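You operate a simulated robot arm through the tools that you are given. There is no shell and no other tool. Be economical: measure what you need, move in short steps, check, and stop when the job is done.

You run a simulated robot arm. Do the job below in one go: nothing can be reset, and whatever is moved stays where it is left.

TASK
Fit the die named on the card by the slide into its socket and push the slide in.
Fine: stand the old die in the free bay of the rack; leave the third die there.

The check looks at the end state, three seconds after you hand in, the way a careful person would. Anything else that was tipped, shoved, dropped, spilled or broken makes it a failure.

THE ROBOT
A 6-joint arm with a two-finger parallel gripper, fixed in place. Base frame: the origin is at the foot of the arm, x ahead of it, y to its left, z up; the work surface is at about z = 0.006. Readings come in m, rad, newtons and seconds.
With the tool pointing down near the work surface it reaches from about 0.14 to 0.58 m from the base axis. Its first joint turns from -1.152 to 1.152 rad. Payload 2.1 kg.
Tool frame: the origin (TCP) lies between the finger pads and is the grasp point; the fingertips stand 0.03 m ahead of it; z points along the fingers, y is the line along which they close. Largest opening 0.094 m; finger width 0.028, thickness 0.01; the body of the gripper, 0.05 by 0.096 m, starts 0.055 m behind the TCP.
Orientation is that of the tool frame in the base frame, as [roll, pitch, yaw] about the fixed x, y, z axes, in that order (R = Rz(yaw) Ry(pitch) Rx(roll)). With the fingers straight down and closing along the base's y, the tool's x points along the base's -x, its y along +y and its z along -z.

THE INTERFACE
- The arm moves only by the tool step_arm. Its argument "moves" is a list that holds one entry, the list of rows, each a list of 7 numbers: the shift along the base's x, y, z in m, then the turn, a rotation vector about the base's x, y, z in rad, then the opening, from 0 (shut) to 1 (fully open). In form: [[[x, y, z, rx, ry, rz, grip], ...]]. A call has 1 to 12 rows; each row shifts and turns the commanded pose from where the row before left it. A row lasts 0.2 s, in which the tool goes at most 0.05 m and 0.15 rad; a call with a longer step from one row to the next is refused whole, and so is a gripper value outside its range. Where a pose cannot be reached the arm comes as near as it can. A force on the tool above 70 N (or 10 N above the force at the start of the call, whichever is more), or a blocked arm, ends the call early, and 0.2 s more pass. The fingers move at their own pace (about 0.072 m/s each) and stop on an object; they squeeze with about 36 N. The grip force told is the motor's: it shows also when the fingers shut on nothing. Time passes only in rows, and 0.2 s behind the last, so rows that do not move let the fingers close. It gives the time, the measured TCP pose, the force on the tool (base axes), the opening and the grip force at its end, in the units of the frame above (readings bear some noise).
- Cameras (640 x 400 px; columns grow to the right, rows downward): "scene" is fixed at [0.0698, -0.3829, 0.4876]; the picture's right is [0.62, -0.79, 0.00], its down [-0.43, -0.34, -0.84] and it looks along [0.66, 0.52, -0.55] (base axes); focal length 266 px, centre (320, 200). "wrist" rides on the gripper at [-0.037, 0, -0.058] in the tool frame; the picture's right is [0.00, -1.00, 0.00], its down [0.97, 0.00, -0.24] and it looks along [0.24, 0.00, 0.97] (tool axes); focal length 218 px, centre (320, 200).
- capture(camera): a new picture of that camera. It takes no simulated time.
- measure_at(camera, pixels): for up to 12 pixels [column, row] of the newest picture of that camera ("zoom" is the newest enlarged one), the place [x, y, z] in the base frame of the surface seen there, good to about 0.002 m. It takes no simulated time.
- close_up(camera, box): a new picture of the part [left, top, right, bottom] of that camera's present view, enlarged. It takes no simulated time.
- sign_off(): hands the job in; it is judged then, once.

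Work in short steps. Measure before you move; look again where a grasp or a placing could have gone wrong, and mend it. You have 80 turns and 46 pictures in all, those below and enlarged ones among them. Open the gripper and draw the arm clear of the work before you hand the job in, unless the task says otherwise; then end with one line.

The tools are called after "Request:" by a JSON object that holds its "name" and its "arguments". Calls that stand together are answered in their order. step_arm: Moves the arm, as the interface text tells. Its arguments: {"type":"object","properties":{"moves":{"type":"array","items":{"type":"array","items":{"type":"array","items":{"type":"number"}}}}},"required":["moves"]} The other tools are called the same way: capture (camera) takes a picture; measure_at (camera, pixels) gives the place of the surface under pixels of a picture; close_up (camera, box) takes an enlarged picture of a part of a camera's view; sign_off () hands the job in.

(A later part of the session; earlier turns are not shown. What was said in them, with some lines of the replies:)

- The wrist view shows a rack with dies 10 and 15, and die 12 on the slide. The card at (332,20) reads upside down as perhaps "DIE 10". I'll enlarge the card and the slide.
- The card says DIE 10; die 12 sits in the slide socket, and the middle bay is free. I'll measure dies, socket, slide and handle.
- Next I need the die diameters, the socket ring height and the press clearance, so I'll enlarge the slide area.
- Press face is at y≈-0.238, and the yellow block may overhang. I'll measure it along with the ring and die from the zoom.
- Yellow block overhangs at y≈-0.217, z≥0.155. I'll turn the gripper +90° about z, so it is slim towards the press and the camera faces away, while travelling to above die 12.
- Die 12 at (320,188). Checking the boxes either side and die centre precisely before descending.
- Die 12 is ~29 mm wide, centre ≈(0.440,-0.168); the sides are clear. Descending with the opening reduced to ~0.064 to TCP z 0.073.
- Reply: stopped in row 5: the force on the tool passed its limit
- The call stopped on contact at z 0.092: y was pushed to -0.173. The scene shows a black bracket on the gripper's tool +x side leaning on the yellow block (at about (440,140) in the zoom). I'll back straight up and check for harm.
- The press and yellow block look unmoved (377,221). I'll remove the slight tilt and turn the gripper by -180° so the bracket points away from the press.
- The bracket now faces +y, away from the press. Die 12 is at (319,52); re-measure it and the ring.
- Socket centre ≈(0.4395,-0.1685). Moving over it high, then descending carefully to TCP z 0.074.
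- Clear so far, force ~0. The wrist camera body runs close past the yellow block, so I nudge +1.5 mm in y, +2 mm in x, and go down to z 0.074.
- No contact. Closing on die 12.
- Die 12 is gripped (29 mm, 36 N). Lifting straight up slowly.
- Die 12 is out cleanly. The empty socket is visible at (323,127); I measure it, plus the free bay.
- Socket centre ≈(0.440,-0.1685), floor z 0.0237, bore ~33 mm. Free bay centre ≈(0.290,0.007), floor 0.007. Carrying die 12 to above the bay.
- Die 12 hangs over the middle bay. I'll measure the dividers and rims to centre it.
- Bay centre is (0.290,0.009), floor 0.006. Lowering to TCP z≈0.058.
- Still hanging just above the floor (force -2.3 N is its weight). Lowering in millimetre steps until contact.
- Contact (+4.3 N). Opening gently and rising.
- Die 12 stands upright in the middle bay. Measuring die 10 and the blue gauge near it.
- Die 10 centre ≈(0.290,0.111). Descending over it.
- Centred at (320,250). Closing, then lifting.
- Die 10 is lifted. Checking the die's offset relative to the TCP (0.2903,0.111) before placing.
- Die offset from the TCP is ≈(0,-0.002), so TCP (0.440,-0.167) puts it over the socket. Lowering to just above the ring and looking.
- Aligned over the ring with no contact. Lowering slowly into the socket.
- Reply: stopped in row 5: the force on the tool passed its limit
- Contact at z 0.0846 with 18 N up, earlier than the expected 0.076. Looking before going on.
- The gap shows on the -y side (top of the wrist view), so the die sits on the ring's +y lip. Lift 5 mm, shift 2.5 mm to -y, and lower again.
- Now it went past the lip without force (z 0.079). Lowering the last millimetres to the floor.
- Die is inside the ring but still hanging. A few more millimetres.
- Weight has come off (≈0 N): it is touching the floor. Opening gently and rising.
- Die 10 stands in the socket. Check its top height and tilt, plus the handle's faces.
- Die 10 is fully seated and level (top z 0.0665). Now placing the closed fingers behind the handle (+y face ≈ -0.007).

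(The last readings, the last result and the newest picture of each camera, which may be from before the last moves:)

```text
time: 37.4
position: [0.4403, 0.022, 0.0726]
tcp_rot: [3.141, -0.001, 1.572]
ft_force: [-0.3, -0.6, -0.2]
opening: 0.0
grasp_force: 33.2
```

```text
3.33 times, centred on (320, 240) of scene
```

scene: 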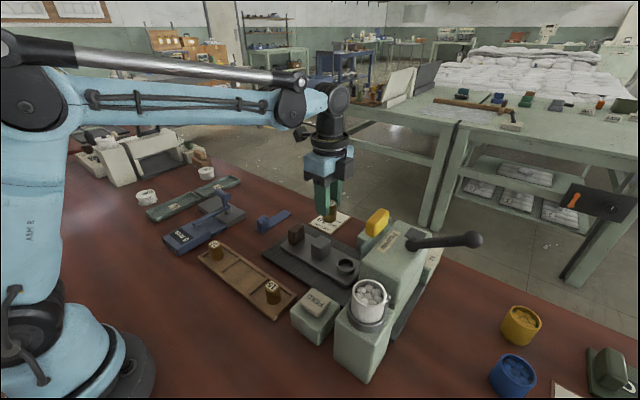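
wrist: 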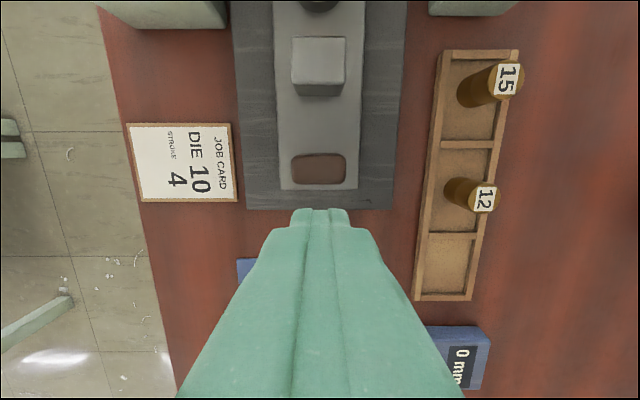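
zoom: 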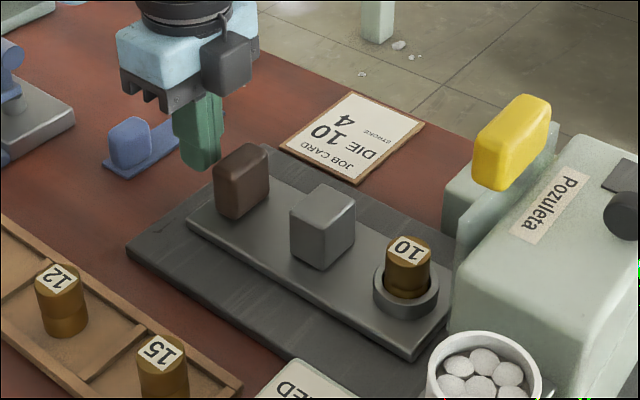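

Fingers are behind the handle. Lowering 3 mm and pushing in -y gently.

Request:
{"name": "step_arm", "arguments": {"moves": [[[0, -0.004, -0.003, 0, 0, 0, 0], [0, -0.006, 0, 0, 0, 0, 0], [0, -0.006, 0, 0, 0, 0, 0], [0, -0.006, 0, 0, 0, 0, 0], [0, -0.006, 0, 0, 0, 0, 0], [0, -0.006, 0, 0, 0, 0, 0], [0, -0.006, 0, 0, 0, 0, 0], [0, -0.006, 0, 0, 0, 0, 0]]]}}

Request:
{"name": "close_up", "arguments": {"camera": "scene", "box": [240, 180, 400, 300]}}

```text
time: 39.2
position: [0.4386, -0.0257, 0.0685]
tcp_rot: [-3.141, 0.0, 1.57]
ft_force: [-1.7, 2.4, 1.0]
opening: 0.0
grasp_force: 33.0
```

```text
3.33 times, centred on (320, 240) of scene
```

zoom: 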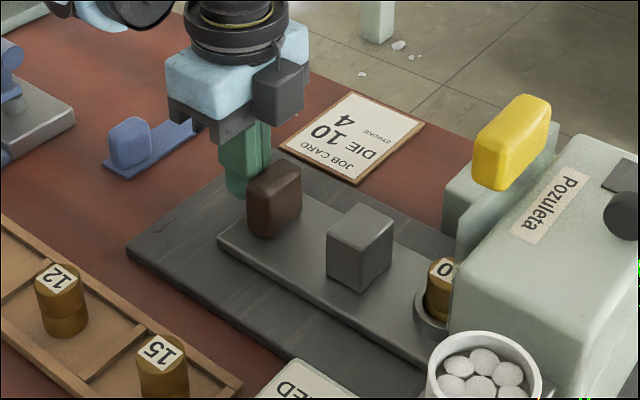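

The slide moves smoothly at low force and the die stays upright. Continuing the push.

Request:
{"name": "step_arm", "arguments": {"moves": [[[0, -0.006, 0, 0, 0, 0, 0], [0, -0.006, 0, 0, 0, 0, 0], [0, -0.006, 0, 0, 0, 0, 0], [0, -0.006, 0, 0, 0, 0, 0], [0, -0.006, 0, 0, 0, 0, 0], [0, -0.006, 0, 0, 0, 0, 0], [0, -0.006, 0, 0, 0, 0, 0], [0, -0.006, 0, 0, 0, 0, 0], [0, -0.005, 0, 0, 0, 0, 0]]]}}

Request:
{"name": "close_up", "arguments": {"camera": "scene", "box": [240, 180, 400, 300]}}

```text
time: 41.2
position: [0.4406, -0.0786, 0.0702]
tcp_rot: [-3.142, 0.0, 1.571]
ft_force: [-1.1, 2.2, 0.7]
opening: 0.0
grasp_force: 32.8
```

```text
3.33 times, centred on (320, 240) of scene
```

zoom: 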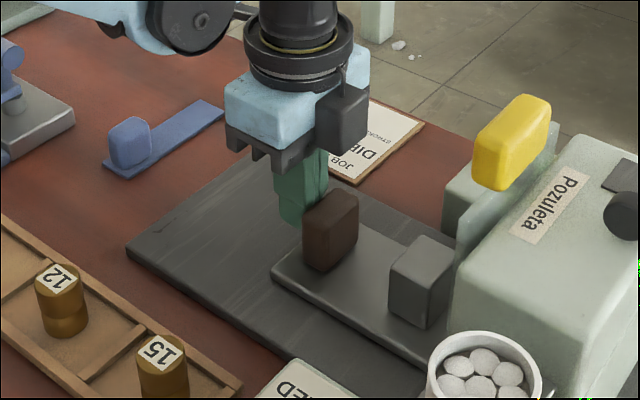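

Continue until the stop shows as a force.

Request:
{"name": "step_arm", "arguments": {"moves": [[[0, -0.005, 0, 0, 0, 0, 0], [0, -0.005, 0, 0, 0, 0, 0], [0, -0.005, 0, 0, 0, 0, 0], [0, -0.005, 0, 0, 0, 0, 0], [0, -0.005, 0, 0, 0, 0, 0], [0, -0.005, 0, 0, 0, 0, 0], [0, -0.005, 0, 0, 0, 0, 0]]]}}

Request:
{"name": "close_up", "arguments": {"camera": "scene", "box": [240, 180, 400, 300]}}

```text
time: 42.6
position: [0.4403, -0.0933, 0.0683]
tcp_rot: [-3.139, -0.028, 1.585]
ft_force: [-0.2, 6.6, 0.1]
opening: 0.0
grasp_force: 32.9
stopped in row 6: the force on the tool passed its limit (the readings are from after the stop); the commanded pose is now the measured one
```

```text
3.33 times, centred on (320, 240) of scene
```

zoom: 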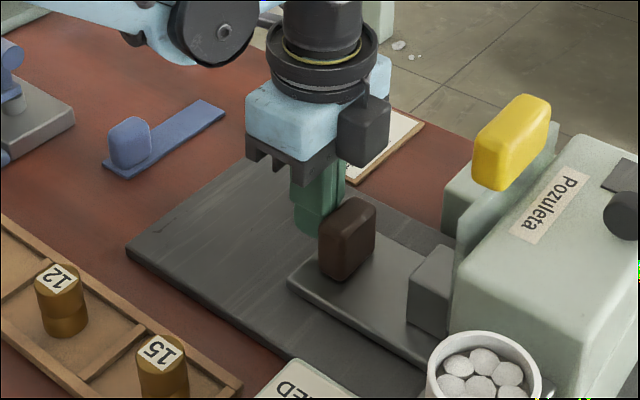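

The slide stopped after ~0.10 m of travel. I'll back off, untilt, and inspect the wrist view to confirm it's a real end stop.

Request:
{"name": "step_arm", "arguments": {"moves": [[[0, 0.012, 0, 0, 0, 0, 0], [0, 0.01, 0.02, 0, 0, 0, 0], [0, 0.02, 0.04, 0, 0, 0, 0], [0, 0.02, 0.04, 0, 0, 0, 0], [0, 0, 0, 0, 0, 0, 0]]]}}

Request:
{"name": "capture", "arguments": {"camera": "wrist"}}

Request:
{"name": "measure_at", "arguments": {"camera": "wrist", "pixels": [[320, 100], [320, 80], [320, 60], [320, 120], [320, 140], [320, 40], [320, 160], [320, 180]]}}

```text
time: 43.8
position: [0.4411, -0.0301, 0.1701]
tcp_rot: [-3.14, -0.03, 1.582]
ft_force: [0.6, 0.2, -0.1]
opening: 0.0
grasp_force: 32.8
```

```text
7 pictures are left
```

wrist: 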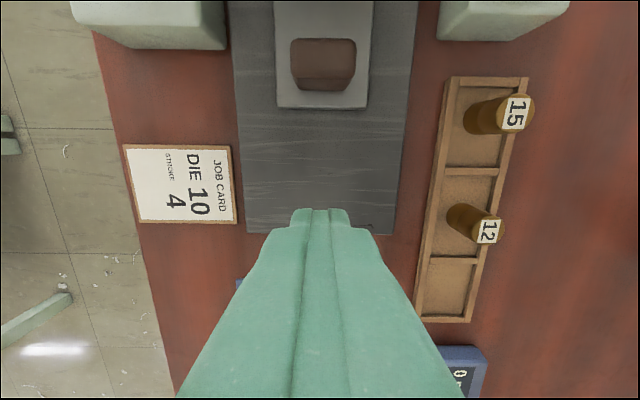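

```text
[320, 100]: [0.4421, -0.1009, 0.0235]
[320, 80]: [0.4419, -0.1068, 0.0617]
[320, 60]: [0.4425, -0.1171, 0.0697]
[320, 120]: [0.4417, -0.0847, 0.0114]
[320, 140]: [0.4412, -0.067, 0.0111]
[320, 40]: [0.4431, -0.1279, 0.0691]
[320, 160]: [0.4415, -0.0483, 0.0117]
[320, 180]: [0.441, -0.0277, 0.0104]
```

Travel was ~0.10 m before over 70 N blocked it. I'll check the press mouth for whether the die or block is jammed.

Request:
{"name": "close_up", "arguments": {"camera": "scene", "box": [300, 200, 460, 320]}}

Request:
{"name": "measure_at", "arguments": {"camera": "zoom", "pixels": [[240, 170], [255, 195], [215, 215], [240, 250], [270, 250], [330, 120], [420, 75], [500, 150], [350, 80], [145, 180], [230, 280], [285, 200]]}}

```text
3.33 times, centred on (380, 260) of scene
```

zoom: 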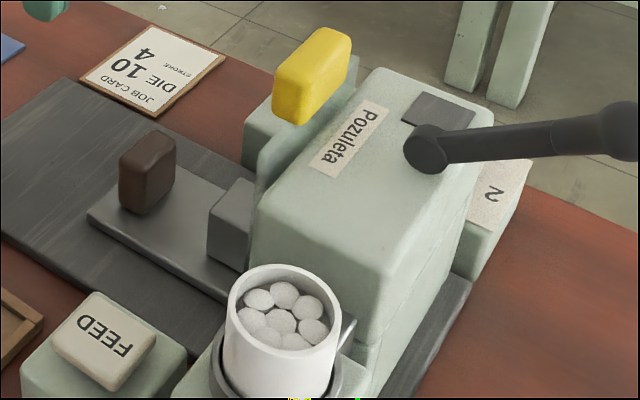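

```text
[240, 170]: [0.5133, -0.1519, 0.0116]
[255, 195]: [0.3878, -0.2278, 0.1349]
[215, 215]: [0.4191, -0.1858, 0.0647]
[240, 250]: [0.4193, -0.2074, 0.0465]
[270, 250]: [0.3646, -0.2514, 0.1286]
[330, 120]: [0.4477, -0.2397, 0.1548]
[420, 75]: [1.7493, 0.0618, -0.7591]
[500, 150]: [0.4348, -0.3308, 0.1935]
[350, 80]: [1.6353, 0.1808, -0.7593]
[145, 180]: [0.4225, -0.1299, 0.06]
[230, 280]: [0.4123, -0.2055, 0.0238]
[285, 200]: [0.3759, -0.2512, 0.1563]
```

Block and handle look square and the travel is about 0.10 m. I'll untilt and push once more, to confirm it is firmly at its stop.

Request:
{"name": "step_arm", "arguments": {"moves": [[[0, 0, 0, -0.03, 0, -0.012, 0], [0, -0.03, -0.03, 0, 0, 0, 0], [0, -0.008, -0.04, 0, 0, 0, 0], [0, 0, -0.036, 0, 0, 0, 0], [0, -0.006, 0, 0, 0, 0, 0], [0, -0.006, 0, 0, 0, 0, 0], [0, -0.006, 0, 0, 0, 0, 0], [0, -0.005, 0, 0, 0, 0, 0], [0, -0.005, 0, 0, 0, 0, 0], [0, -0.005, 0, 0, 0, 0, 0], [0, -0.005, 0, 0, 0, 0, 0]]]}}

```text
time: 46.1
position: [0.4407, -0.0921, 0.0639]
tcp_rot: [-3.138, -0.027, 1.584]
ft_force: [-0.4, 6.1, 0.9]
opening: 0.0001
grasp_force: 33.0
stopped in row 11: the force on the tool passed its limit (the readings are from after the stop); the commanded pose is now the measured one
```

Same stop point (y -0.092), so the slide is at its end stop. Backing off, opening the gripper, and drawing the arm clear.

Request:
{"name": "step_arm", "arguments": {"moves": [[[0, 0.012, 0, 0, 0, 0, 0], [0, 0.01, 0.02, 0, 0, 0, 0], [0, 0.02, 0.04, 0, 0, 0, 0], [0, 0.03, 0.04, -0.028, 0, -0.012, 0], [0, 0.03, 0.04, 0, 0, 0, 0.5], [-0.03, 0.03, 0.03, 0, 0, 0, 1], [-0.04, 0.02, 0.02, 0, 0, 0, 1], [-0.04, 0, 0.02, 0, 0, 0, 1], [0, 0, 0, 0, 0, 0, 1]]]}}

Request:
{"name": "capture", "arguments": {"camera": "scene"}}

Request:
{"name": "capture", "arguments": {"camera": "wrist"}}

```text
refused: row 6 steps farther than a row can; nothing moved
```

```text
5 pictures are left
```

scene: 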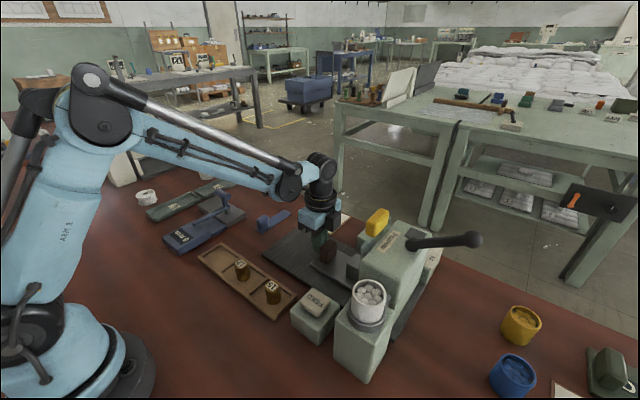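

```text
4 pictures are left
```

wrist: 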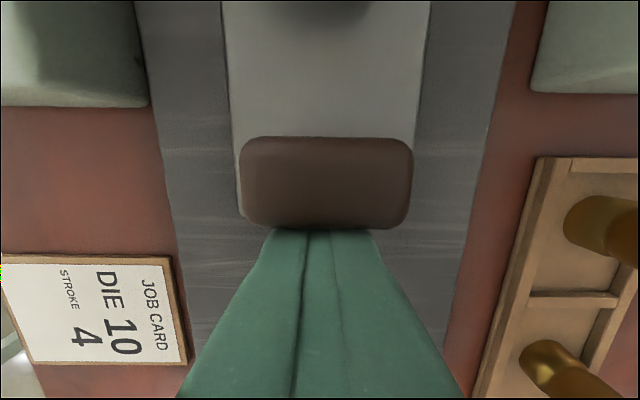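

One row was too long; repeating with shorter rows.

Request:
{"name": "step_arm", "arguments": {"moves": [[[0, 0.012, 0, 0, 0, 0, 0], [0, 0.01, 0.02, 0, 0, 0, 0], [0, 0.02, 0.035, 0, 0, 0, 0], [0, 0.02, 0.035, -0.028, 0, -0.012, 0], [0, 0.02, 0.035, 0, 0, 0, 0.5], [-0.02, 0.02, 0.03, 0, 0, 0, 1], [-0.03, 0.02, 0.02, 0, 0, 0, 1], [-0.04, 0, 0.02, 0, 0, 0, 1], [0, 0, 0, 0, 0, 0, 1]]]}}

Request:
{"name": "capture", "arguments": {"camera": "scene"}}

Request:
{"name": "close_up", "arguments": {"camera": "scene", "box": [190, 190, 450, 350]}}

```text
time: 48.1
position: [0.3491, 0.0271, 0.2575]
tcp_rot: [-3.136, 0.002, 1.571]
ft_force: [1.4, -0.4, -0.1]
opening: 0.0938
grasp_force: 0.0
```

```text
3 pictures are left
```

scene: 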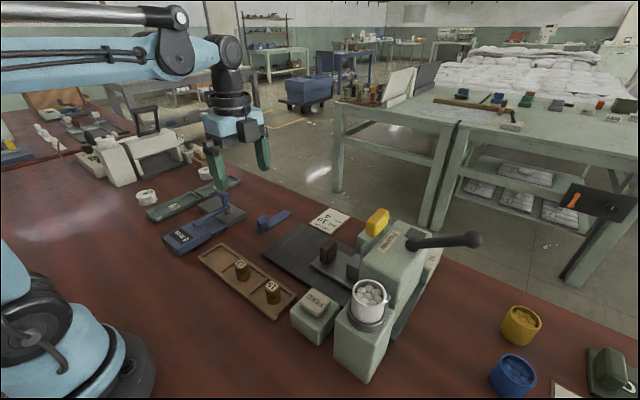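

```text
2.46 times, centred on (320, 270) of scene
```

zoom: 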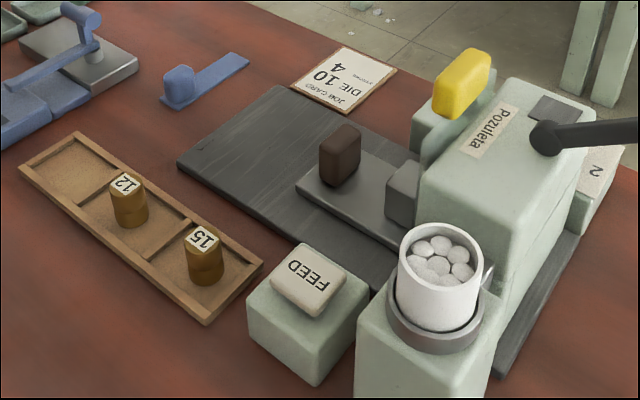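

Slide in, die 12 upright in the rack beside die 15, everything else in place, arm clear with gripper open. Handing in.

Request:
{"name": "sign_off", "arguments": {}}

```text
The job is handed in.
```

Die 10 is in the slide's socket and the slide is pushed in to its stop (about 0.10 m of travel). Die 12 stands in the rack's middle bay and die 15 was not moved. On the first approach the gripper bumped the press's yellow block, but later pictures show it in its original place.
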